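You operate a simulated robot arm through the tools that you are given. There is no shell and no other tool. Be economical: measure what you need, move in short steps, check, and stop when the job is done.

You are at the controls of a simulated two-armed robot. One attempt, no reset.

Task
Pick up the squeeze bottle from the shelf under the tinting counter with one hand, pass it to the other hand and put it on the top of the tinting counter. Set down upright: squeeze bottle.
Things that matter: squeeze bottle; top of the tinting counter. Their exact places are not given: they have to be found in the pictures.

The check looks at the end state, three seconds after you hand in, the way a careful person would. Anything else that was tipped, shoved, dropped, spilled or broken makes it a failure.

Robot
Two 7-joint arms with two-finger parallel grippers on one trunk, on a base that drives. Base frame: it is fixed to the floor where the robot stands at the start and does not move with it; the origin is under the middle of the robot, x ahead of it, y to its left, z up; the surface under the hand at the start is at about z = 0.892. Units: m, rad, N and s.
The left shoulder is at the start at [0.05, 0.168, 1.107], the right one opposite. With the tool pointing down near the work surface each hand reaches from about 0.2 to 0.66 m from the robot's upright axis, wherever it stands, measured 20 degrees to its own side. Places, roughly: top of the tinting counter [0.5, -0.3, 0.9]. Payload 1.57 kg a hand.
Tool frame (each hand has its own): the origin (TCP) lies between the finger pads and is the grasp point; the fingertips stand 0.03 m ahead of it; z points along the fingers, y is the line along which they close. Largest opening 0.08 m; finger width 0.017, thickness 0.012; the body of the gripper, 0.04 by 0.082 m, starts 0.08 m behind the TCP.
Orientation is that of the tool frame in the base frame, as a unit quaternion [w, x, y, z]. With the fingers straight down and closing along the base's y, the tool's x points along the base's -x, its y along +y and its z along -z.

Tools
- The arms move only by the tool play_rows. It takes "left_motion", "right_motion" or both (then of equal length, played together; a hand with none holds still); each is a list of rows, each a list of 7 numbers: the shift along the tool's x, y, z in m, then the turn, a rotation vector about the tool's x, y, z in rad, then the gripper command, from -1 (fully open) to 1 (shut), values between in proportion. In form: [[x, y, z, ax, ay, az, jaw], ...]. A call has 1 to 20 rows; each row shifts and turns the commanded pose from where the row before left it, along the tool's axes as they then stand. Each row takes 0.2 s and may step no farther than 0.05 m and 0.15 rad from the row before; otherwise, or with a gripper value out of range, the whole call is refused. Where a pose cannot be reached the arm comes as near as it can. A force on the tool above 40 N (or 10 N above the force at the start of the call, whichever is more), or a blocked arm, ends the call early, and 0.2 s more pass. Each finger travels about 0.045 m/s and halts on what it meets, pressing with about 27 N; the grip force reading is that of the motor and also rises with nothing between the fingers. The clock runs only during rows and for 0.2 s after the last one: add rows that do not move to give the fingers time. The reply holds the time, the measured pose of the TCP, the force on the tool along the base axes, the opening and the grip force, in the units named above and with some noise, with the torque about the TCP (base axes, N m) and any sound that the robot's microphone picked up, and new pictures: "show" is both (left out), scene, wrist or none (wrist: the cameras of the hands that moved).
- Cameras (640 x 400 px; columns grow to the right, rows downward): "scene" is now at [0.1226, -0.0211, 1.3117]; the picture's right is [-0.26, -0.96, 0.00], its down [-0.62, 0.17, -0.77] and it looks along [0.74, -0.20, -0.64] (base axes); focal length 214 px, centre (320, 200). "left" rides on the left gripper at [0.072, 0.007, -0.122] in its tool frame; the picture's right is [-0.09, 1.00, 0.00], its down [-0.84, -0.08, -0.54] and it looks along [-0.54, -0.05, 0.84] (tool axes); focal length 238 px, centre (320, 200). "right" rides on the right gripper at [0.072, -0.007, -0.122] in its tool frame; the picture's right is [0.09, 1.00, 0.00], its down [-0.84, 0.08, -0.54] and it looks along [-0.54, 0.05, 0.84] (tool axes); focal length 238 px, centre (320, 200).
- lift_body(by): slides the trunk up (or, below 0, down) by that many m; the arms and the scene camera ride with it, the base frame stays. It gives what a move gives, with no picture.
- steer(legs): drives the robot by 1 to 6 legs, each [ahead, left, turn to the left] in m, m and rad, along the robot's own axes; the way and the turn of a leg run together, so that a leg with both is an arc; at most 1.5 m and 3.142 rad a leg. The arms and the cameras ride along, it lands a little off, and it stops where it bumps. It gives what a move gives, and a new picture of the scene camera.
- aim_head(pan, tilt): turns the head with the scene camera to pan (to the left, within 1.396 rad either way) and tilt (down, from -0.506 to 1.204), counted from straight ahead of the robot. It gives what a move gives, and a new picture of the scene camera.
- probe_pixels(camera, pixels): for up to 12 pixels [column, row] of the newest picture of that camera ("zoom" is the newest enlarged one), the place [x, y, z] in the base frame of the surface seen there, good to about 0.003 m. No time passes.
- enlarge(camera, box): a new picture of the part [left, top, right, bottom] of that camera's present view, enlarged. No time passes.
- finish_job(): hands the job in; it is judged then, once.

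Work in short steps. Measure before you move; look again where a grasp or a placing could have gone wrong, and mend it. You have 80 turns and 260 pictures in all, those below and enlarged ones among them. Open the grippers and draw the arms clear of the work before you hand the job in, unless the task says otherwise; then end with one line.

The tools are called after "Emit:" as a command line: name --argument value ..., lists and objects as JSON in quotes. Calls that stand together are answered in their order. play_rows: Moves the arms, as the interface text tells. Its arguments: {"type":"object","properties":{"left_motion":{"type":"array","items":{"type":"array","items":{"type":"number"}}},"right_motion":{"type":"array","items":{"type":"array","items":{"type":"number"}}},"show":{"type":"string","enum":["both","scene","wrist","none"]}},"required":[]} The other tools are called the same way: lift_body (by) slides the trunk up or down; steer (legs) drives the base; aim_head (pan, tilt) turns the head that bears the scene camera; probe_pixels (camera, pixels) gives the place of the surface under pixels of a picture; enlarge (camera, box) takes an enlarged picture of a part of a camera's view; finish_job () hands the job in.

At the start:

```text
t: 0.0
left_tcp_pos: [0.3992, 0.0959, 1.1865]
left_tool_rot: [0.0, -0.001, 1.0, 0.0]
left_contact_force: [-0.1, 0.1, -0.3]
left_ft_torque: [-0.01, -0.02, 0.03]
left_width: 0.0801
left_grasp_force: 0.0
right_tcp_pos: [0.4105, -0.2711, 1.2014]
right_tool_rot: [-0.001, 0.0, 1.0, 0.0]
right_contact_force: [-1.2, -0.7, -0.1]
right_ft_torque: [0.0, 0.0, 0.04]
right_width: 0.08
right_grasp_force: 0.0
trunk travel left (down, up): [-0.275, 0.168]
robot x, y, heading: [0.0026, 0.0028, 0.001]
head pan, tilt: [-0.267, 0.695]
```

scene: 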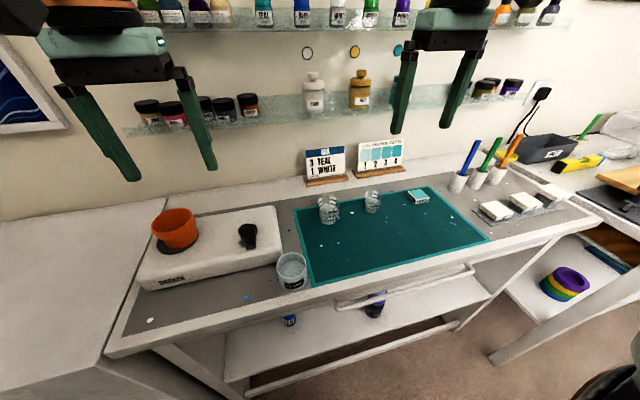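
right: 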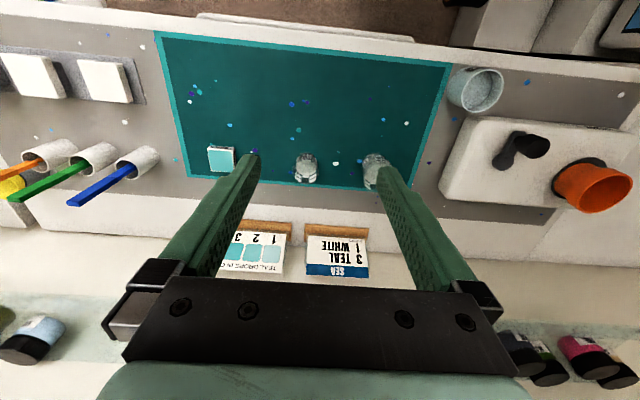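
left: 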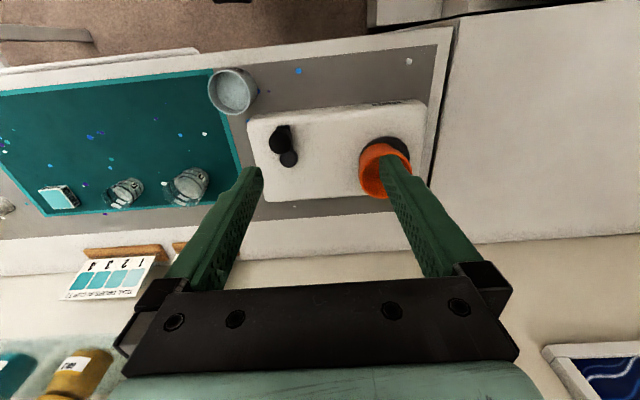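

The shelf under the counter shows two items near (290,320) and (375,305). I'll enlarge there and probe the counter and shelf.

Emit:
enlarge --camera "scene" --box '[220, 240, 480, 400]'

Emit:
probe_pixels --camera "scene" --pixels '[[290, 320], [375, 308], [330, 330], [112, 350], [400, 283], [580, 222], [380, 300], [150, 320], [340, 345], [330, 250], [230, 310], [260, 385]]'

```text
2.46 times, centred on (350, 320) of scene
```

zoom: 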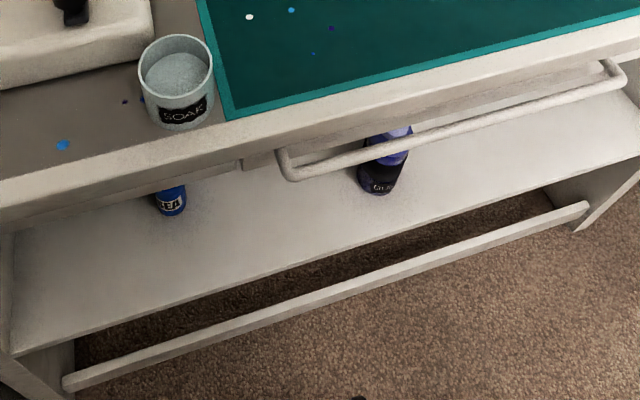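

```text
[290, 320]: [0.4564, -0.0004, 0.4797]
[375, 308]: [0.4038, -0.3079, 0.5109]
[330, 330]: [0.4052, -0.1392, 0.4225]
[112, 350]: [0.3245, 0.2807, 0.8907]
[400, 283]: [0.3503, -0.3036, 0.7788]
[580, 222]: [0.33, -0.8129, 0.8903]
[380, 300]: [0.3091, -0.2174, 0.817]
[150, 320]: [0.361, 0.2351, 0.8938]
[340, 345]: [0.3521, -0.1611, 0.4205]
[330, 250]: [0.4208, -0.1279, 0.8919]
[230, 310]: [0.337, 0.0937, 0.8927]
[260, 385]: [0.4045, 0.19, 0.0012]
```

The shelf is at z≈0.42 with two bottles on it, at (0.46, 0) and (0.40, -0.31). I'll back off and lower the trunk to look under the counter.

Emit:
steer --legs '[[-0.5, 0, 0]]'

Emit:
lift_body --by -0.27

Emit:
aim_head --pan -0.15 --tilt 0.55

```text
t: 3.0
left_tcp_pos: [-0.1059, 0.0968, 1.1864]
left_tool_rot: [0.0, 0.0, 1.0, 0.0]
left_contact_force: [-0.4, -0.3, -0.9]
left_ft_torque: [0.01, 0.0, -0.01]
left_width: 0.0799
left_grasp_force: 0.1
right_tcp_pos: [-0.096, -0.2704, 1.2027]
right_tool_rot: [0.0, 0.0, 1.0, 0.0]
right_contact_force: [-0.2, 0.3, 0.3]
right_ft_torque: [0.0, -0.01, 0.0]
right_width: 0.08
right_grasp_force: 0.1
trunk travel left (down, up): [-0.275, 0.168]
robot x, y, heading: [-0.504, 0.0023, -0.0]
head pan, tilt: [-0.267, 0.695]
```

scene: 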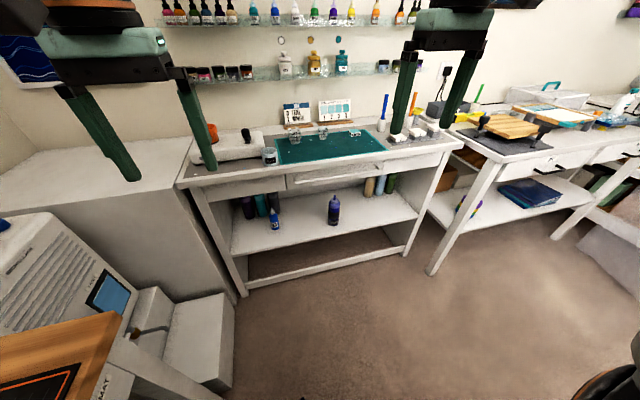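

```text
t: 5.7
left_tcp_pos: [-0.1064, 0.0954, 0.9172]
left_tool_rot: [0.0, 0.0, 1.0, 0.0]
left_contact_force: [-0.7, 0.0, 0.4]
left_ft_torque: [0.03, 0.0, -0.01]
left_width: 0.08
left_grasp_force: 0.0
right_tcp_pos: [-0.0968, -0.271, 0.9331]
right_tool_rot: [0.0, 0.0, 1.0, -0.001]
right_contact_force: [0.7, 0.1, 0.6]
right_ft_torque: [-0.02, -0.03, 0.03]
right_width: 0.08
right_grasp_force: 0.0
trunk travel left (down, up): [-0.005, 0.438]
robot x, y, heading: [-0.5061, 0.0006, -0.005]
head pan, tilt: [-0.267, 0.695]
```

```text
t: 6.4
left_tcp_pos: [-0.1072, 0.096, 0.9164]
left_tool_rot: [-0.001, 0.0, 1.0, 0.0]
left_contact_force: [-0.2, -0.6, 0.5]
left_ft_torque: [-0.01, 0.01, -0.04]
left_width: 0.0798
left_grasp_force: 0.1
right_tcp_pos: [-0.0962, -0.2705, 0.9321]
right_tool_rot: [0.0, 0.0, 1.0, 0.0]
right_contact_force: [-0.2, 0.6, 1.1]
right_ft_torque: [0.04, -0.01, 0.02]
right_width: 0.0801
right_grasp_force: 0.0
trunk travel left (down, up): [-0.005, 0.438]
robot x, y, heading: [-0.5038, 0.0013, 0.003]
head pan, tilt: [-0.15, 0.55]
```

scene: 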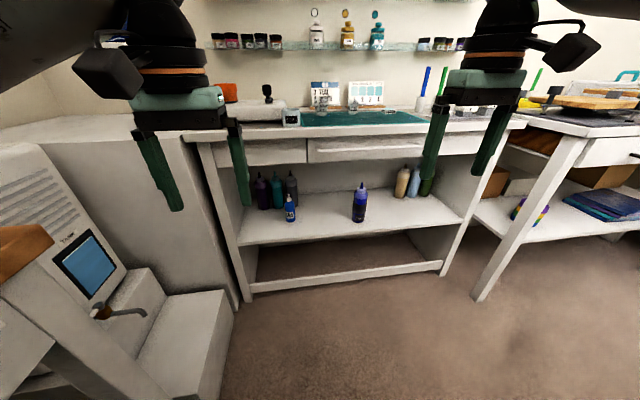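

Now the bottles under the counter are visible. I'll enlarge that area.

Emit:
enlarge --camera "scene" --box '[230, 130, 470, 280]'

Emit:
enlarge --camera "scene" --box '[320, 160, 400, 230]'

```text
2.67 times, centred on (350, 205) of scene
```

zoom: 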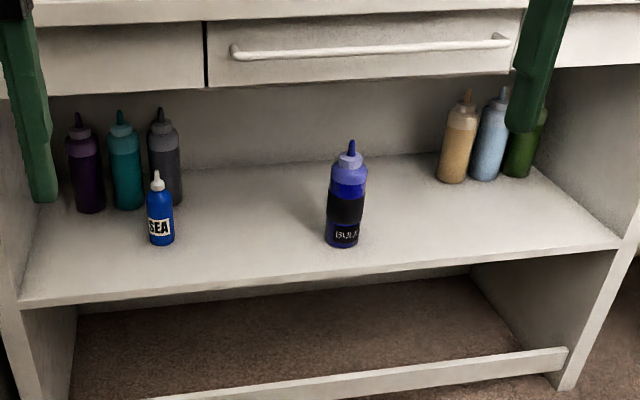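

```text
5.71 times, centred on (360, 195) of scene
```

zoom: 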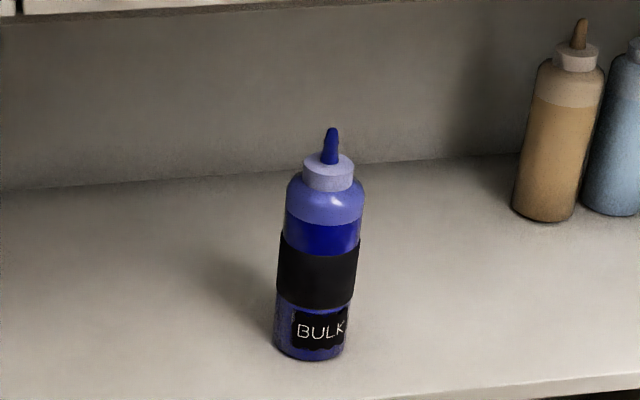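

The candidates are the central "BULK" bottle and the small "SEA" one. I'll measure both and look closer at the SEA bottle.

Emit:
probe_pixels --camera "zoom" --pixels '[[332, 132], [328, 175], [325, 215], [282, 270], [318, 270], [355, 275], [310, 352], [280, 340], [343, 350], [560, 150], [330, 160], [310, 240]]'

Emit:
enlarge --camera "scene" --box '[250, 160, 330, 230]'

```text
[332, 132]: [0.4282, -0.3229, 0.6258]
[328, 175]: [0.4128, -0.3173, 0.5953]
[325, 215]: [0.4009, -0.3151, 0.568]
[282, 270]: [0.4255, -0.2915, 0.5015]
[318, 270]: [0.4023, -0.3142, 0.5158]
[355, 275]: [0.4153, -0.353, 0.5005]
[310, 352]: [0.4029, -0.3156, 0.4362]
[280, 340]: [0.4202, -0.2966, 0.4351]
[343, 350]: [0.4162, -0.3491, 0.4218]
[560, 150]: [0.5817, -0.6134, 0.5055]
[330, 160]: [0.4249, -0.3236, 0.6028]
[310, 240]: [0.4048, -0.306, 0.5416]
```

```text
5.71 times, centred on (290, 195) of scene
```

zoom: 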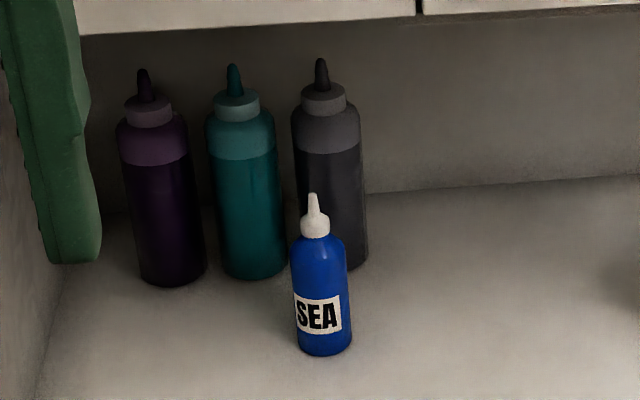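

Before choosing, I look for label clues on the counter and wall shelves: raising the head view.

Emit:
aim_head --pan -0.15 --tilt 0.1

Emit:
enlarge --camera "scene" --box '[200, 60, 480, 235]'

Emit:
enlarge --camera "scene" --box '[210, 180, 450, 330]'

```text
t: 7.3
left_tcp_pos: [-0.107, 0.0959, 0.9156]
left_tool_rot: [0.0, 0.0, 1.0, 0.0]
left_contact_force: [-0.3, 0.3, -0.4]
left_ft_torque: [0.03, 0.01, -0.01]
left_width: 0.0799
left_grasp_force: 0.0
right_tcp_pos: [-0.0966, -0.2705, 0.9323]
right_tool_rot: [0.0, 0.0, 1.0, 0.0]
right_contact_force: [-0.1, -0.2, -0.9]
right_ft_torque: [0.02, -0.01, -0.01]
right_width: 0.08
right_grasp_force: 0.0
trunk travel left (down, up): [-0.005, 0.438]
robot x, y, heading: [-0.5048, -0.0021, 0.001]
head pan, tilt: [-0.15, 0.099]
```

scene: 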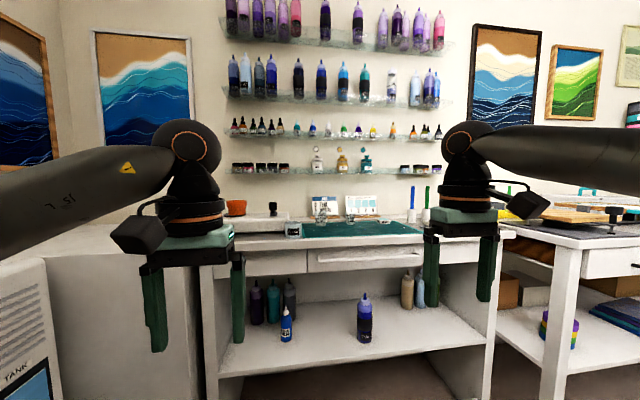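

```text
2.29 times, centred on (340, 148) of scene
```

zoom: 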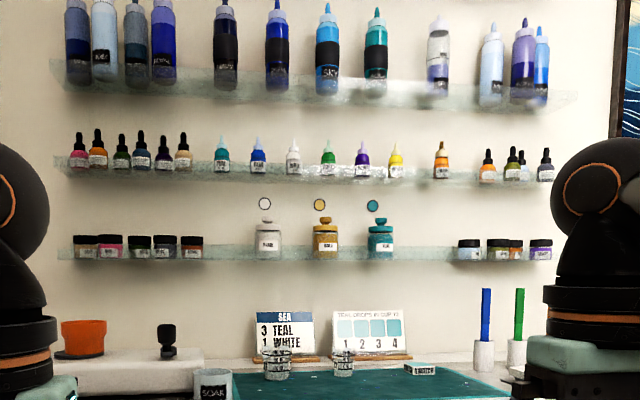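

```text
2.67 times, centred on (330, 255) of scene
```

zoom: 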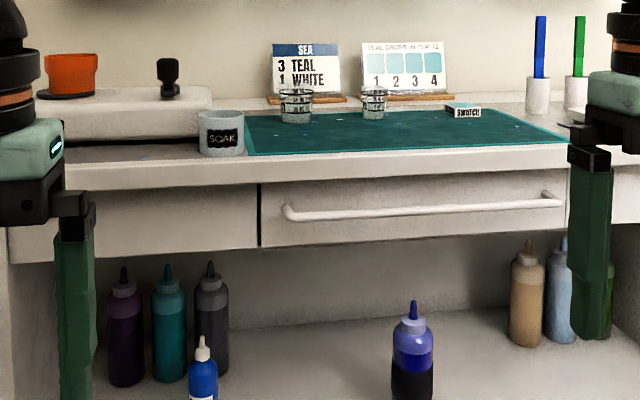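

I'll read the labels of the wall bottles to see what they're called.

Emit:
enlarge --camera "scene" --box '[225, 50, 335, 110]'

Emit:
enlarge --camera "scene" --box '[335, 50, 445, 110]'

Emit:
enlarge --camera "scene" --box '[225, 110, 335, 175]'

Emit:
enlarge --camera "scene" --box '[240, 270, 400, 360]'

```text
5.82 times, centred on (280, 80) of scene
```

zoom: 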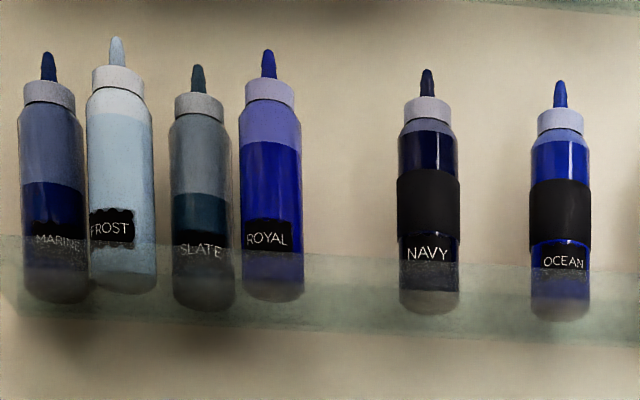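

```text
5.82 times, centred on (390, 80) of scene
```

zoom: 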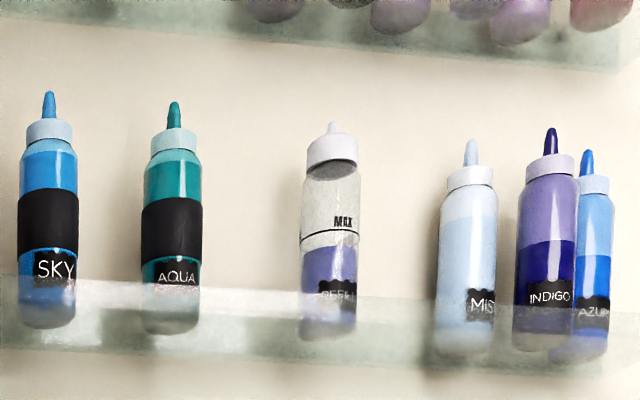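

```text
5.82 times, centred on (280, 142) of scene
```

zoom: 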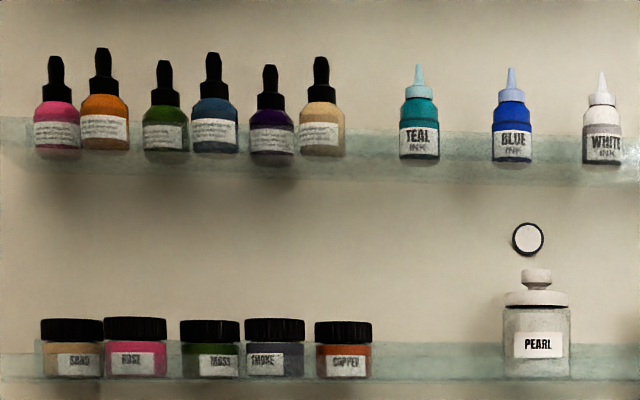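

```text
4.00 times, centred on (320, 315) of scene
```

zoom: 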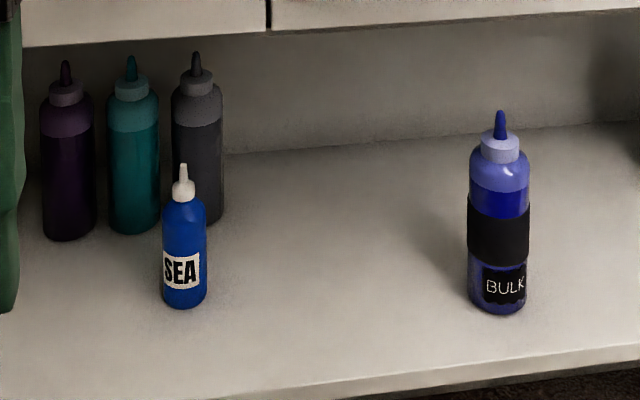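

The BULK bottle belongs to the wall family of large sleeved colour bottles. The distinct SEA squeeze bottle matches the SEA tint card on the counter, and it sits in front of the left hand with the target spot on the right, so I take SEA as the target. I'll measure it and its surroundings.

Emit:
aim_head --pan 0.0 --tilt 0.45

Emit:
enlarge --camera "scene" --box '[280, 150, 400, 240]'

```text
t: 8.2
left_tcp_pos: [-0.1062, 0.0963, 0.9158]
left_tool_rot: [0.0, 0.0, 1.0, 0.0]
left_contact_force: [0.3, -0.4, 0.1]
left_ft_torque: [-0.02, 0.0, 0.02]
left_width: 0.08
left_grasp_force: 0.1
right_tcp_pos: [-0.0954, -0.2708, 0.9318]
right_tool_rot: [0.001, 0.0, 1.0, 0.0]
right_contact_force: [0.2, -0.2, 0.5]
right_ft_torque: [-0.01, -0.01, -0.02]
right_width: 0.0799
right_grasp_force: 0.1
trunk travel left (down, up): [-0.005, 0.438]
robot x, y, heading: [-0.5041, 0.0047, 0.0]
head pan, tilt: [0.0, 0.45]
```

scene: 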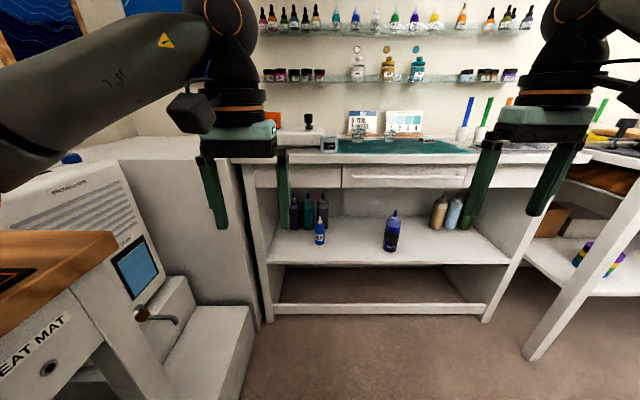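

```text
4.44 times, centred on (340, 195) of scene
```

zoom: 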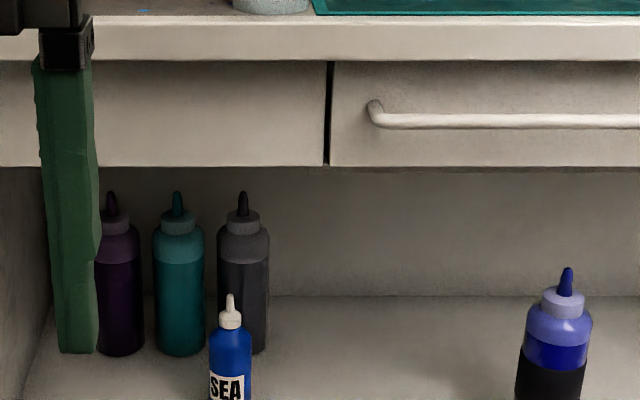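

Emit:
enlarge --camera "scene" --box '[275, 190, 365, 260]'

```text
5.71 times, centred on (320, 225) of scene
```

zoom: 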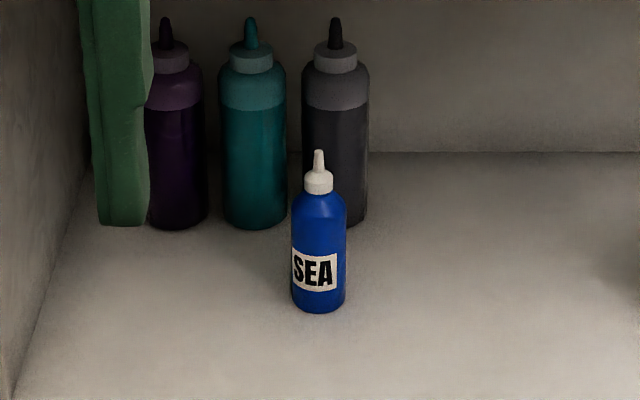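

Probing the SEA bottle's top, cap, body edges and base, plus its neighbours.

Emit:
probe_pixels --camera "zoom" --pixels '[[318, 154], [318, 172], [318, 190], [319, 205], [320, 240], [296, 240], [343, 240], [319, 308], [345, 200], [250, 200], [225, 150], [365, 200]]'

Emit:
probe_pixels --camera "scene" --pixels '[[300, 186], [380, 187], [300, 262], [390, 262], [255, 210], [395, 176], [360, 310], [310, 160]]'

```text
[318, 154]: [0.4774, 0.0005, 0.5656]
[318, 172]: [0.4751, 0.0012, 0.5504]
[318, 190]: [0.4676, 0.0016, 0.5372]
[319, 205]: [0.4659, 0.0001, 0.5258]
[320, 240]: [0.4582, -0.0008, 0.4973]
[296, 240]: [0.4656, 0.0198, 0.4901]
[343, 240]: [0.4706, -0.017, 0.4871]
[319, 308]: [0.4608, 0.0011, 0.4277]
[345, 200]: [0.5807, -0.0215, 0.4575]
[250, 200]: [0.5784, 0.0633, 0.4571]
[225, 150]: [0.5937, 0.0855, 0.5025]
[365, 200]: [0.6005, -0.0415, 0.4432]
```

```text
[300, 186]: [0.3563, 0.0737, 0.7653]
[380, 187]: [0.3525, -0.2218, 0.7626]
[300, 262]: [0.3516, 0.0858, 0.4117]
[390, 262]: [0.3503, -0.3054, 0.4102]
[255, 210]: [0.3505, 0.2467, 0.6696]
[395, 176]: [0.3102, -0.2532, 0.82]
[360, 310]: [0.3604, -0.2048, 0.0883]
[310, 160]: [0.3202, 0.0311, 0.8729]
```

The SEA bottle is centred at about (0.478, 0.001), radius ≈0.02, base z 0.42, top ≈0.568; the shelf opening runs z 0.42–0.76. Here in free space I lower the left hand and tilt it to 35° below horizontal, and pull the right hand back a bit.

Emit:
play_rows --left_motion '[[-0.006, -0.012, 0.048, 0, 0, 0, -1], [-0.006, -0.012, 0.048, 0, 0, 0, -1], [-0.006, -0.012, 0.048, 0, 0, 0, -1], [-0.006, -0.012, 0.048, 0, 0, 0, -1], [-0.006, -0.012, 0.048, 0, 0, 0, -1], [-0.006, -0.012, 0.048, 0, 0, 0, -1], [-0.006, -0.012, 0.048, 0, 0, 0, -1], [-0.006, -0.012, 0.048, 0, 0, 0, -1], [0, 0, 0, 0, -0.1371, 0, -1], [0, 0, 0, 0, -0.1371, 0, -1], [0, 0, 0, 0, -0.1371, 0, -1], [0, 0, 0, 0, -0.1371, 0, -1], [0, 0, 0, 0, -0.1371, 0, -1], [0, 0, 0, 0, -0.1371, 0, -1], [0, 0, 0, 0, -0.1371, 0, -1], [0, 0, 0, 0, 0, 0, -1]]' --right_motion '[[0.015, 0, 0, 0, 0, 0, -1], [0.015, 0, 0, 0, 0, 0, -1], [0.015, 0, 0, 0, 0, 0, -1], [0.015, 0, 0, 0, 0, 0, -1], [0.015, 0, 0, 0, 0, 0, -1], [0.015, 0, 0, 0, 0, 0, -1], [0.015, 0, 0, 0, 0, 0, -1], [0.015, 0, 0, 0, 0, 0, -1], [0, 0, 0, 0, 0, 0, -1], [0, 0, 0, 0, 0, 0, -1], [0, 0, 0, 0, 0, 0, -1], [0, 0, 0, 0, 0, 0, -1], [0, 0, 0, 0, 0, 0, -1], [0, 0, 0, 0, 0, 0, -1], [0, 0, 0, 0, 0, 0, -1], [0, 0, 0, 0, 0, 0, -1]]'

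```text
t: 9.1
left_tcp_pos: [-0.0796, 0.0446, 0.8283]
left_tool_rot: [0.118, 0.003, 0.993, 0.006]
left_contact_force: [0.4, -0.3, 0.1]
left_ft_torque: [-0.01, -0.02, 0.01]
left_width: 0.0798
left_grasp_force: 0.0
right_tcp_pos: [-0.1582, -0.2771, 0.931]
right_tool_rot: [0.004, 0.0, 1.0, 0.004]
right_contact_force: [0.3, -0.3, -0.2]
right_ft_torque: [0.05, 0.02, 0.0]
right_width: 0.0801
right_grasp_force: 0.1
trunk travel left (down, up): [-0.005, 0.438]
robot x, y, heading: [-0.5035, -0.0024, 0.001]
head pan, tilt: [0.0, 0.45]
stopped in row 4 (left hand): the arm was blocked; the commanded pose is now the measured one
```

scene: 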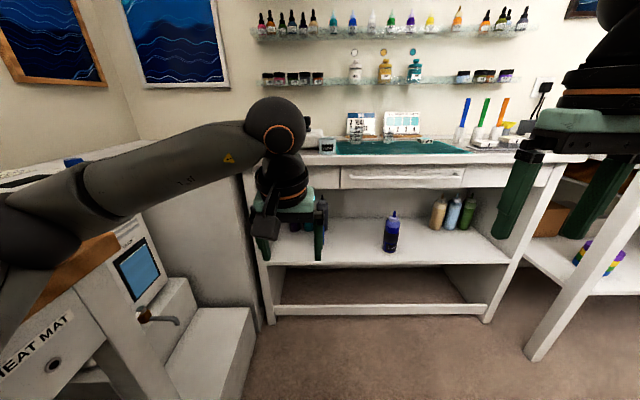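
right: 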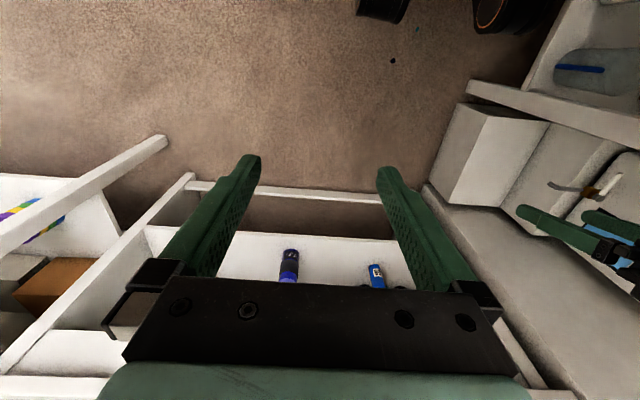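
left: 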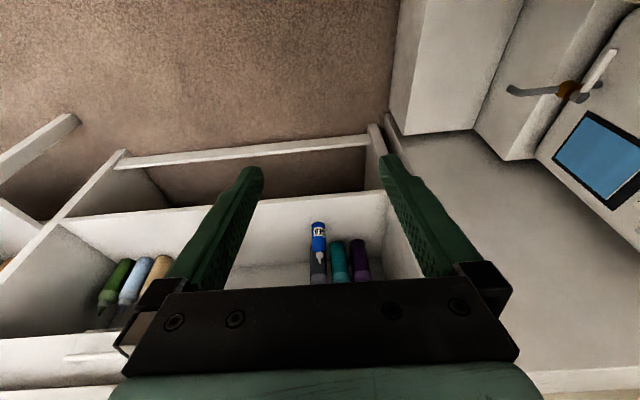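

The left arm was blocked, likely its elbow against the heat-mat table at the left (50,240). I'll look that way before moving on.

Emit:
aim_head --pan 0.9 --tilt 0.7

```text
t: 10.3
left_tcp_pos: [-0.0798, 0.0439, 0.8258]
left_tool_rot: [0.116, 0.002, 0.993, 0.006]
left_contact_force: [-0.1, 0.5, -0.6]
left_ft_torque: [-0.02, 0.01, -0.01]
left_width: 0.0801
left_grasp_force: 0.1
right_tcp_pos: [-0.1574, -0.2773, 0.9326]
right_tool_rot: [0.006, 0.001, 1.0, 0.006]
right_contact_force: [0.1, 0.9, -0.3]
right_ft_torque: [-0.03, 0.0, 0.04]
right_width: 0.0802
right_grasp_force: 0.1
trunk travel left (down, up): [-0.005, 0.438]
robot x, y, heading: [-0.5037, 0.0019, -0.001]
head pan, tilt: [0.901, 0.7]
```

scene: 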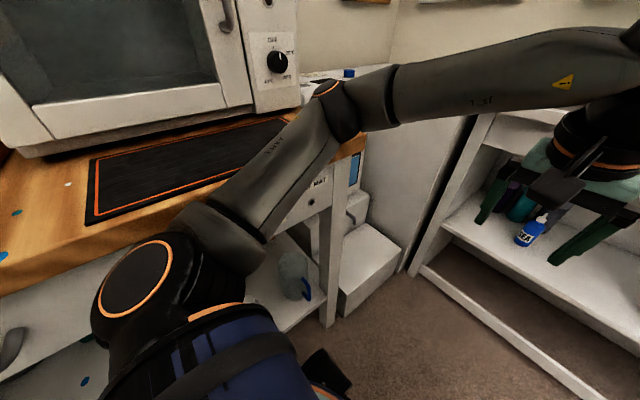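

The left elbow rests against the heat-mat table. I'll raise the hand a little and shift the robot 0.3 m right, away from it.

Emit:
play_rows --left_motion '[[0, 0, -0.04, 0, 0, 0, -1], [0, 0, -0.04, 0, 0, 0, -1], [0, 0, 0, 0, 0, 0, -1]]' --show "none"

Emit:
aim_head --pan -0.9 --tilt 0.6

```text
t: 11.1
left_tcp_pos: [-0.0899, 0.052, 0.8928]
left_tool_rot: [0.1, -0.001, 0.995, 0.0]
left_contact_force: [0.1, 0.3, 1.2]
left_ft_torque: [0.02, 0.03, 0.01]
left_width: 0.0801
left_grasp_force: 0.0
right_tcp_pos: [-0.1516, -0.2682, 0.9309]
right_tool_rot: [0.001, 0.0, 1.0, 0.0]
right_contact_force: [0.5, -0.8, 0.1]
right_ft_torque: [-0.04, 0.0, -0.02]
right_width: 0.0801
right_grasp_force: 0.1
trunk travel left (down, up): [-0.005, 0.438]
robot x, y, heading: [-0.5062, 0.0015, -0.003]
head pan, tilt: [0.901, 0.7]
```

```text
t: 12.9
left_tcp_pos: [-0.0897, 0.0514, 0.8929]
left_tool_rot: [0.101, 0.0, 0.995, 0.0]
left_contact_force: [-0.1, 0.0, -0.1]
left_ft_torque: [-0.02, 0.0, 0.02]
left_width: 0.0801
left_grasp_force: 0.1
right_tcp_pos: [-0.1509, -0.2691, 0.9327]
right_tool_rot: [-0.001, 0.0, 1.0, -0.001]
right_contact_force: [-1.2, -0.6, 0.5]
right_ft_torque: [-0.01, -0.02, 0.01]
right_width: 0.0798
right_grasp_force: 0.0
trunk travel left (down, up): [-0.005, 0.438]
robot x, y, heading: [-0.5071, 0.0005, -0.002]
head pan, tilt: [-0.901, 0.6]
```

scene: 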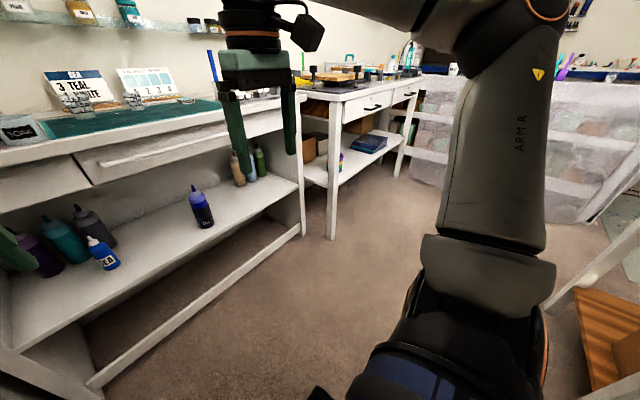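

Checking free space on the right: the furniture at (600,320) and other bounds.

Emit:
probe_pixels --camera "scene" --pixels '[[600, 300], [580, 340], [560, 290], [450, 190], [333, 230], [620, 240], [300, 230], [500, 250]]'

```text
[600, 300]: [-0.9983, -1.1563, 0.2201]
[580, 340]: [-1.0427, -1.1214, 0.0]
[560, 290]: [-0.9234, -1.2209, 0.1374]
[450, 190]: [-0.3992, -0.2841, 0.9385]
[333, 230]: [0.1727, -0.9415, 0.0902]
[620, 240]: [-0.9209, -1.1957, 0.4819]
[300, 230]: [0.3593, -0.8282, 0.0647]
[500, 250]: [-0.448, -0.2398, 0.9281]
```

Enough room: drive 0.3 m to the right.

Emit:
steer --legs '[[0, -0.3, 0]]'

Emit:
aim_head --pan 0.35 --tilt 0.6

```text
t: 16.1
left_tcp_pos: [-0.0899, -0.2471, 0.8926]
left_tool_rot: [0.102, 0.0, 0.995, 0.0]
left_contact_force: [1.6, 0.9, 0.1]
left_ft_torque: [0.03, -0.01, 0.0]
left_width: 0.08
left_grasp_force: 0.1
right_tcp_pos: [-0.1517, -0.5685, 0.9322]
right_tool_rot: [0.0, -0.001, 1.0, -0.001]
right_contact_force: [0.5, -0.9, 1.1]
right_ft_torque: [0.03, -0.02, 0.03]
right_width: 0.08
right_grasp_force: 0.0
trunk travel left (down, up): [-0.005, 0.438]
robot x, y, heading: [-0.5047, -0.2938, -0.003]
head pan, tilt: [-0.901, 0.6]
```

scene: 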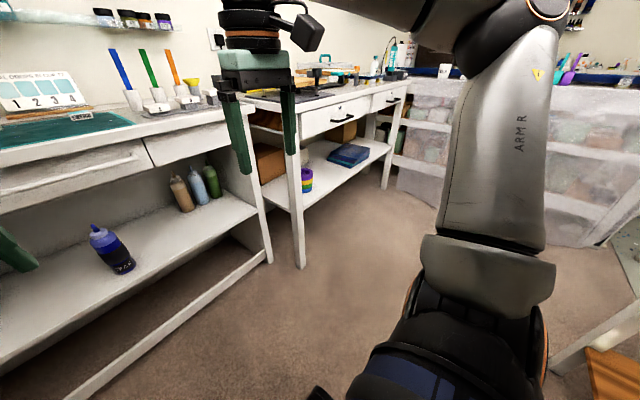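

```text
t: 17.6
left_tcp_pos: [-0.0895, -0.2461, 0.8931]
left_tool_rot: [0.101, 0.0, 0.995, 0.0]
left_contact_force: [0.1, 0.0, 0.4]
left_ft_torque: [0.02, -0.02, -0.01]
left_width: 0.0799
left_grasp_force: 0.0
right_tcp_pos: [-0.1508, -0.5668, 0.9331]
right_tool_rot: [0.0, 0.0, 1.0, 0.0]
right_contact_force: [1.1, -0.3, -1.0]
right_ft_torque: [0.04, -0.01, 0.02]
right_width: 0.0801
right_grasp_force: 0.0
trunk travel left (down, up): [-0.005, 0.438]
robot x, y, heading: [-0.5038, -0.3, -0.003]
head pan, tilt: [0.351, 0.6]
```

scene: 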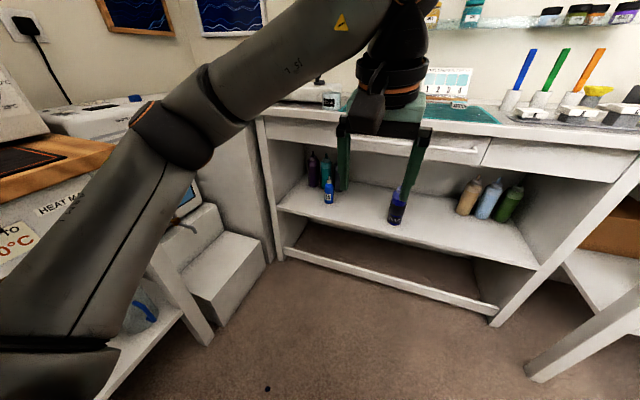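

Checking elbow clearance to the table: probing elbow (165,135) and table edge (90,165).

Emit:
probe_pixels --camera "scene" --pixels '[[165, 135], [200, 120], [110, 160], [60, 185], [180, 190], [150, 290], [200, 280], [230, 150], [40, 330]]'

```text
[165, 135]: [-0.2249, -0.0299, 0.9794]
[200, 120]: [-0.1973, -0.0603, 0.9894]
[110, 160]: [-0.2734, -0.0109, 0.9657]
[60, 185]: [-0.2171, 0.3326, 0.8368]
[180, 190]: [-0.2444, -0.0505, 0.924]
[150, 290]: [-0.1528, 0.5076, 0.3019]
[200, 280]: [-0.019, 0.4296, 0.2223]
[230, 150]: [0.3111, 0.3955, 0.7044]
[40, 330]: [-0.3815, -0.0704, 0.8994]
```

The elbow is well clear of the table now. Lower the left hand, shift it to the bottle's y, then tilt to 35° below horizontal.

Emit:
play_rows --left_motion '[[0, 0.0248, 0.038, 0, 0, 0, -1], [0, 0.0248, 0.038, 0, 0, 0, -1], [0, 0.0248, 0.038, 0, 0, 0, -1], [0, 0.0248, 0.038, 0, 0, 0, -1], [0, 0.0248, 0.038, 0, 0, 0, -1], [0, 0.0248, 0.038, 0, 0, 0, -1], [0, 0.0248, 0.038, 0, 0, 0, -1], [0, 0.0248, 0.038, 0, 0, 0, -1], [0, 0.0248, 0.038, 0, 0, 0, -1], [0, 0.0248, 0.038, 0, 0, 0, -1], [0, 0, 0, 0, -0.1267, 0, -1], [0, 0, 0, 0, -0.1267, 0, -1], [0, 0, 0, 0, -0.1267, 0, -1], [0, 0, 0, 0, -0.1267, 0, -1], [0, 0, 0, 0, -0.1267, 0, -1], [0, 0, 0, 0, -0.1267, 0, -1], [0, 0, 0, 0, 0, 0, -1]]'

```text
t: 21.2
left_tcp_pos: [-0.0147, 0.0023, 0.5193]
left_tool_rot: [0.406, -0.001, 0.914, -0.001]
left_contact_force: [1.0, -0.8, 0.7]
left_ft_torque: [-0.01, -0.02, 0.0]
left_width: 0.08
left_grasp_force: 0.2
left hand out of reach, approached as far as the arm can: row 16
right_tcp_pos: [-0.1526, -0.5665, 0.9318]
right_tool_rot: [-0.001, 0.0, 1.0, 0.0]
right_contact_force: [-0.3, -1.1, 0.3]
right_ft_torque: [0.01, 0.01, -0.03]
right_width: 0.0801
right_grasp_force: 0.1
trunk travel left (down, up): [-0.005, 0.438]
robot x, y, heading: [-0.506, -0.2989, -0.001]
head pan, tilt: [0.351, 0.6]
```

scene: 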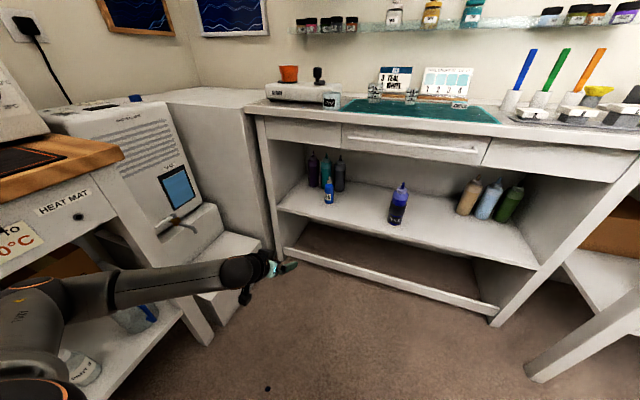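
left: 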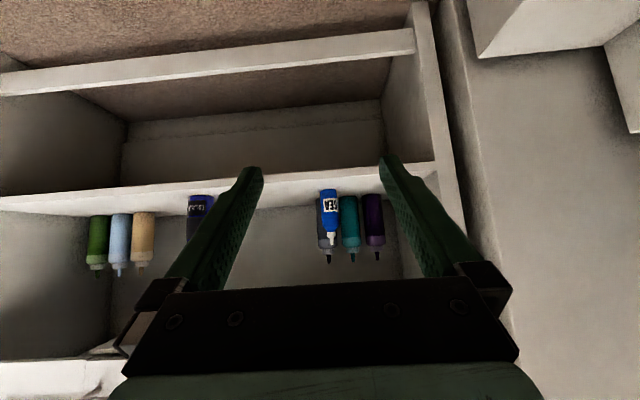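

The tilt reached is 42° below horizontal, which is fine. Before driving ahead I check where the elbow and the machines on the left are.

Emit:
probe_pixels --camera "scene" --pixels '[[35, 285], [60, 300], [110, 275], [180, 265], [240, 255], [205, 240], [240, 245], [160, 260], [210, 340], [20, 270], [120, 155], [180, 225]]'

Emit:
aim_head --pan 0.9 --tilt 0.75

```text
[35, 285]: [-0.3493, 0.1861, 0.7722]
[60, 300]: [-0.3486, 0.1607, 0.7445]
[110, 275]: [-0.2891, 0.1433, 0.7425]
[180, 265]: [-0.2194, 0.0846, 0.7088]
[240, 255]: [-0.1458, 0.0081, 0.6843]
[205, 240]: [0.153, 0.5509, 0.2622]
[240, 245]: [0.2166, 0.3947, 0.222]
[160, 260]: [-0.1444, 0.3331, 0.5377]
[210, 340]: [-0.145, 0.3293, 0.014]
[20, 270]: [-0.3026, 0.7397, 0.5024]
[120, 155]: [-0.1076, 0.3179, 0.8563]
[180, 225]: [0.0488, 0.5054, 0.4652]
```

```text
t: 22.1
left_tcp_pos: [-0.014, 0.0037, 0.5197]
left_tool_rot: [0.405, 0.0, 0.914, 0.0]
left_contact_force: [0.0, -0.3, 0.1]
left_ft_torque: [-0.01, 0.0, -0.03]
left_width: 0.0799
left_grasp_force: 0.0
right_tcp_pos: [-0.1524, -0.5666, 0.9321]
right_tool_rot: [-0.001, -0.001, 1.0, -0.001]
right_contact_force: [0.0, 0.0, 0.6]
right_ft_torque: [-0.02, -0.01, -0.01]
right_width: 0.0796
right_grasp_force: 0.2
trunk travel left (down, up): [-0.005, 0.438]
robot x, y, heading: [-0.5052, -0.2974, 0.003]
head pan, tilt: [0.901, 0.75]
```

scene: 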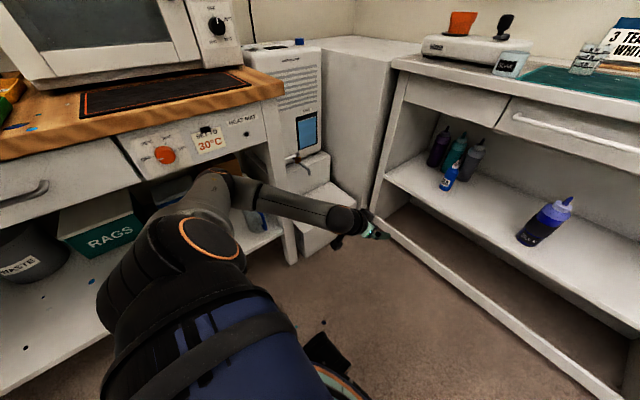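

Elbow outermost y≈0.23 against table edge y≈0.32, so driving straight ahead is clear. I drive 0.37 m ahead, bringing the left TCP to about x=0.355, 0.12 short of the bottle.

Emit:
steer --legs '[[0.37, 0, 0]]'

Emit:
aim_head --pan 0.6 --tilt 0.85

Emit:
enlarge --camera "left" --box '[160, 50, 480, 250]'

```text
t: 24.5
left_tcp_pos: [0.3588, 0.0031, 0.5209]
left_tool_rot: [0.405, -0.001, 0.914, 0.001]
left_contact_force: [-0.5, -0.8, -0.3]
left_ft_torque: [0.0, 0.02, 0.03]
left_width: 0.0799
left_grasp_force: 0.0
right_tcp_pos: [0.2241, -0.5651, 0.9305]
right_tool_rot: [0.001, -0.002, 1.0, 0.001]
right_contact_force: [0.1, -0.1, 0.2]
right_ft_torque: [0.04, 0.03, 0.03]
right_width: 0.0796
right_grasp_force: 0.1
trunk travel left (down, up): [-0.005, 0.438]
robot x, y, heading: [-0.1319, -0.2962, 0.005]
head pan, tilt: [0.901, 0.75]
```

scene: 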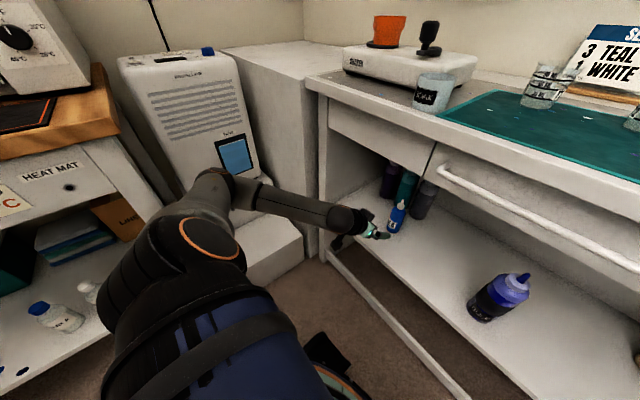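

```text
t: 25.3
left_tcp_pos: [0.3577, 0.0042, 0.5199]
left_tool_rot: [0.404, -0.002, 0.915, 0.001]
left_contact_force: [0.6, 0.0, 1.1]
left_ft_torque: [0.01, -0.03, 0.01]
left_width: 0.0801
left_grasp_force: 0.0
right_tcp_pos: [0.2238, -0.5652, 0.9324]
right_tool_rot: [-0.001, -0.002, 1.0, 0.0]
right_contact_force: [-0.6, 0.0, 0.5]
right_ft_torque: [-0.02, 0.0, 0.01]
right_width: 0.0798
right_grasp_force: 0.1
trunk travel left (down, up): [-0.005, 0.438]
robot x, y, heading: [-0.1269, -0.2943, 0.005]
head pan, tilt: [0.6, 0.85]
```

scene: 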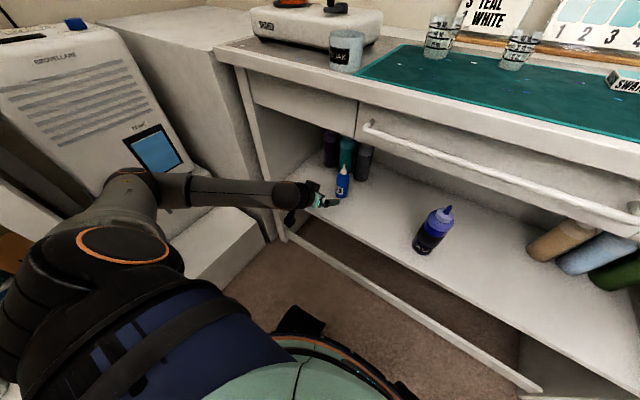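

```text
2.00 times, centred on (320, 150) of left
```

zoom: 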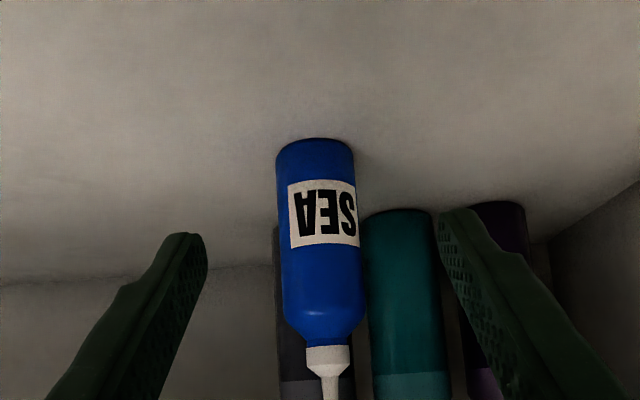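

Re-measuring the bottle in the left wrist view, with pixels on the body.

Emit:
probe_pixels --camera "zoom" --pixels '[[280, 200], [318, 200], [354, 200], [322, 290], [287, 290], [360, 290], [316, 145], [330, 390], [200, 250], [450, 225]]'

```text
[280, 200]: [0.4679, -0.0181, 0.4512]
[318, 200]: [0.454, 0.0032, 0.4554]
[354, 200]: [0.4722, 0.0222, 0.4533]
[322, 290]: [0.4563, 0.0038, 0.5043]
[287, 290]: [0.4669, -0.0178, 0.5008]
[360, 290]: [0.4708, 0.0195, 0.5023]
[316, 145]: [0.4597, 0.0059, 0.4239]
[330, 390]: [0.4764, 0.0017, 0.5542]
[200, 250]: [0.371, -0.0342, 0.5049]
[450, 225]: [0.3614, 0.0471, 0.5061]
```

Bottle axis is (0.476, 0.002), r≈0.02; TCP at (0.358, 0.004, 0.520). I move in with open fingers to (0.468, 0.002, 0.460).

Emit:
play_rows --left_motion '[[-0.0049, -0.0003, 0.0204, 0, 0, 0, -1], [-0.0049, -0.0003, 0.0204, 0, 0, 0, -1], [-0.0049, -0.0003, 0.0204, 0, 0, 0, -1], [-0.0049, -0.0003, 0.0204, 0, 0, 0, -1], [-0.0049, -0.0003, 0.0204, 0, 0, 0, -1], [-0.0049, -0.0003, 0.0204, 0, 0, 0, -1], [0, 0, 0, 0, 0, 0, -1]]'

```text
t: 26.9
left_tcp_pos: [0.4695, 0.0028, 0.4608]
left_tool_rot: [0.406, -0.002, 0.914, 0.001]
left_contact_force: [0.5, 0.0, 0.7]
left_ft_torque: [0.02, -0.02, 0.01]
left_width: 0.0799
left_grasp_force: 0.1
right_tcp_pos: [0.2236, -0.5645, 0.9322]
right_tool_rot: [-0.001, -0.001, 1.0, -0.001]
right_contact_force: [-0.3, -0.8, 0.8]
right_ft_torque: [-0.02, 0.0, 0.01]
right_width: 0.0798
right_grasp_force: 0.1
trunk travel left (down, up): [-0.005, 0.438]
robot x, y, heading: [-0.1348, -0.2921, 0.005]
head pan, tilt: [0.6, 0.85]
```

scene: 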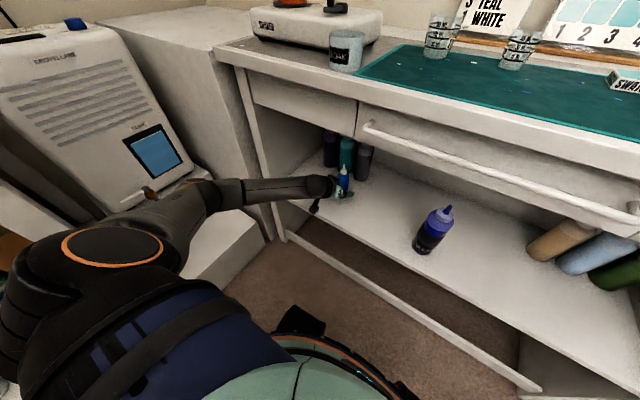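
left: 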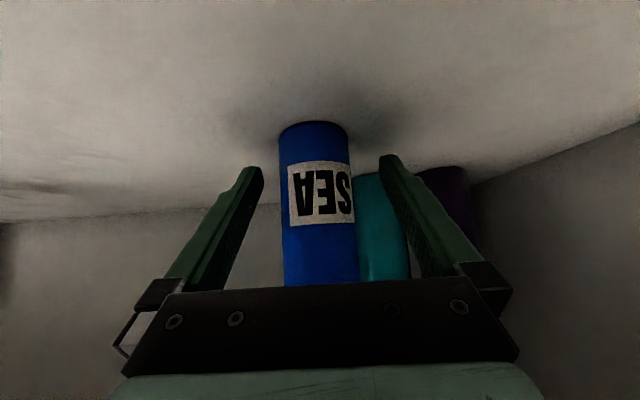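

The bottle is centred between the fingers. I close partly (a squeeze bottle) and read the grip force.

Emit:
play_rows --left_motion '[[0, 0, 0, 0, 0, 0, 0.15], [0, 0, 0, 0, 0, 0, 0.15], [0, 0, 0, 0, 0, 0, 0.15], [0, 0, 0, 0, 0, 0, 0.15], [0, 0, 0, 0, 0, 0, 0.15], [0, 0, 0, 0, 0, 0, 0.15]]' --show "wrist"

```text
t: 28.3
left_tcp_pos: [0.4697, 0.0029, 0.4596]
left_tool_rot: [0.405, -0.004, 0.914, 0.002]
left_contact_force: [0.0, -0.2, 0.3]
left_ft_torque: [-0.08, -0.03, 0.01]
left_width: 0.0448
left_grasp_force: 27.3
right_tcp_pos: [0.2233, -0.5663, 0.9312]
right_tool_rot: [-0.001, -0.003, 1.0, 0.0]
right_contact_force: [-0.4, -0.2, -0.1]
right_ft_torque: [-0.02, 0.0, -0.03]
right_width: 0.0801
right_grasp_force: 0.1
trunk travel left (down, up): [-0.005, 0.438]
robot x, y, heading: [-0.1299, -0.2934, 0.002]
head pan, tilt: [0.6, 0.85]
```

left: 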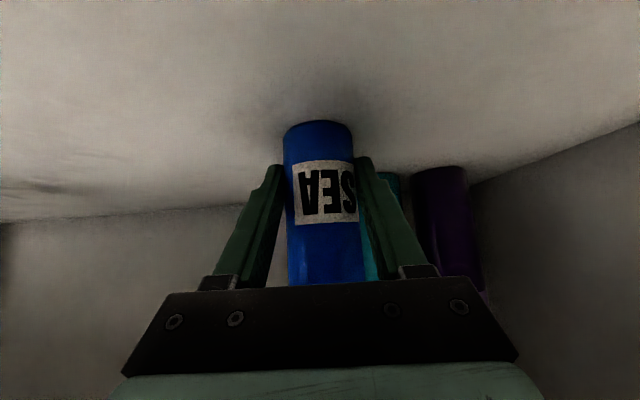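

Gripped at width 0.045 with 27 N. Lift 3 cm straight up and check.

Emit:
play_rows --left_motion '[[-0.0111, 0, -0.0101, 0, 0, 0, 0.15], [-0.0111, 0, -0.0101, 0, 0, 0, 0.15], [-0.0037, 0, -0.0034, 0, 0, 0, 0.15], [0, 0, 0, 0, 0, 0, 0.15]]'

```text
t: 29.3
left_tcp_pos: [0.4676, 0.0016, 0.4948]
left_tool_rot: [0.405, -0.003, 0.914, 0.001]
left_contact_force: [0.3, 0.2, -2.1]
left_ft_torque: [0.02, -0.01, 0.0]
left_width: 0.045
left_grasp_force: 27.4
right_tcp_pos: [0.2226, -0.5651, 0.933]
right_tool_rot: [-0.001, -0.002, 1.0, 0.0]
right_contact_force: [0.3, 0.0, 0.2]
right_ft_torque: [-0.01, 0.03, 0.0]
right_width: 0.0798
right_grasp_force: 0.1
trunk travel left (down, up): [-0.005, 0.438]
robot x, y, heading: [-0.1329, -0.294, 0.004]
head pan, tilt: [0.6, 0.85]
```

scene: 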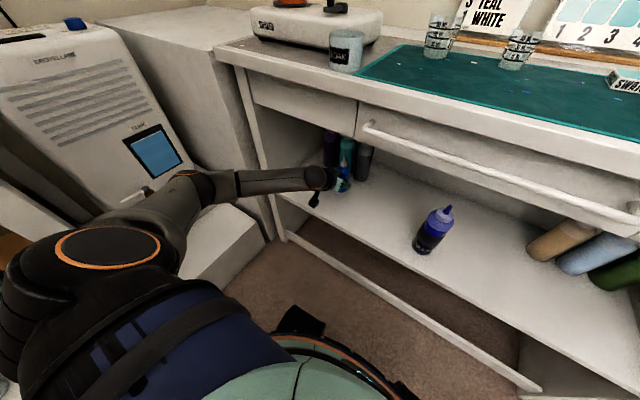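
left: 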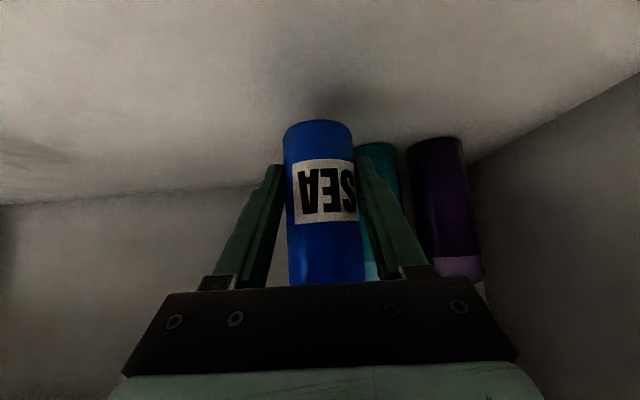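

Lifted, with about 2 N of weight on the hand. Now back straight out by 0.42 m.

Emit:
steer --legs '[[-0.42, -0.05, 0]]'

Emit:
aim_head --pan 0.2 --tilt 0.8

```text
t: 31.9
left_tcp_pos: [0.0417, -0.0445, 0.494]
left_tool_rot: [0.405, -0.006, 0.914, 0.002]
left_contact_force: [-0.3, 0.7, -1.1]
left_ft_torque: [-0.01, 0.0, 0.02]
left_width: 0.0452
left_grasp_force: 27.2
right_tcp_pos: [-0.1968, -0.6158, 0.9304]
right_tool_rot: [-0.001, -0.007, 1.0, -0.001]
right_contact_force: [-1.2, 0.4, -0.3]
right_ft_torque: [-0.03, 0.0, 0.0]
right_width: 0.08
right_grasp_force: 0.0
trunk travel left (down, up): [-0.005, 0.438]
robot x, y, heading: [-0.5522, -0.354, 0.01]
head pan, tilt: [0.6, 0.85]
```

scene: 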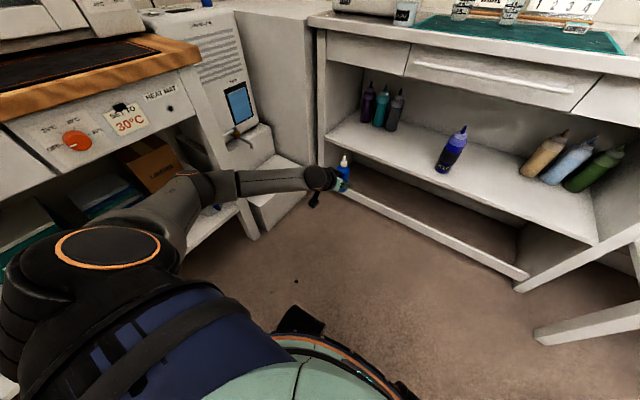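

```text
t: 32.8
left_tcp_pos: [0.0432, -0.0458, 0.4946]
left_tool_rot: [0.405, -0.006, 0.914, 0.003]
left_contact_force: [0.0, -0.8, -1.5]
left_ft_torque: [0.0, 0.01, 0.02]
left_width: 0.045
left_grasp_force: 26.4
right_tcp_pos: [-0.1962, -0.6144, 0.9317]
right_tool_rot: [0.0, -0.006, 1.0, 0.0]
right_contact_force: [1.1, 0.2, 0.2]
right_ft_torque: [-0.01, -0.01, -0.01]
right_width: 0.0798
right_grasp_force: 0.0
trunk travel left (down, up): [-0.005, 0.438]
robot x, y, heading: [-0.5548, -0.3476, 0.009]
head pan, tilt: [0.201, 0.799]
```

scene: 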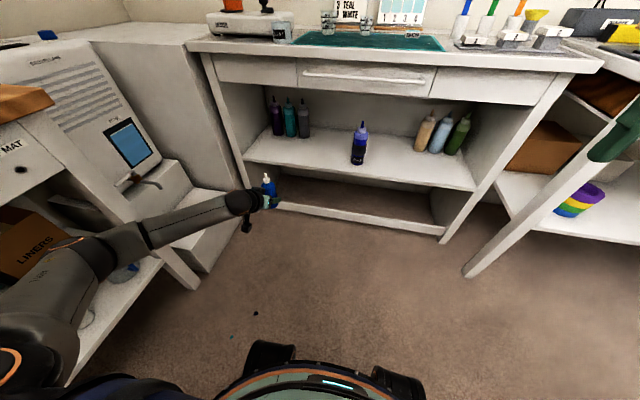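

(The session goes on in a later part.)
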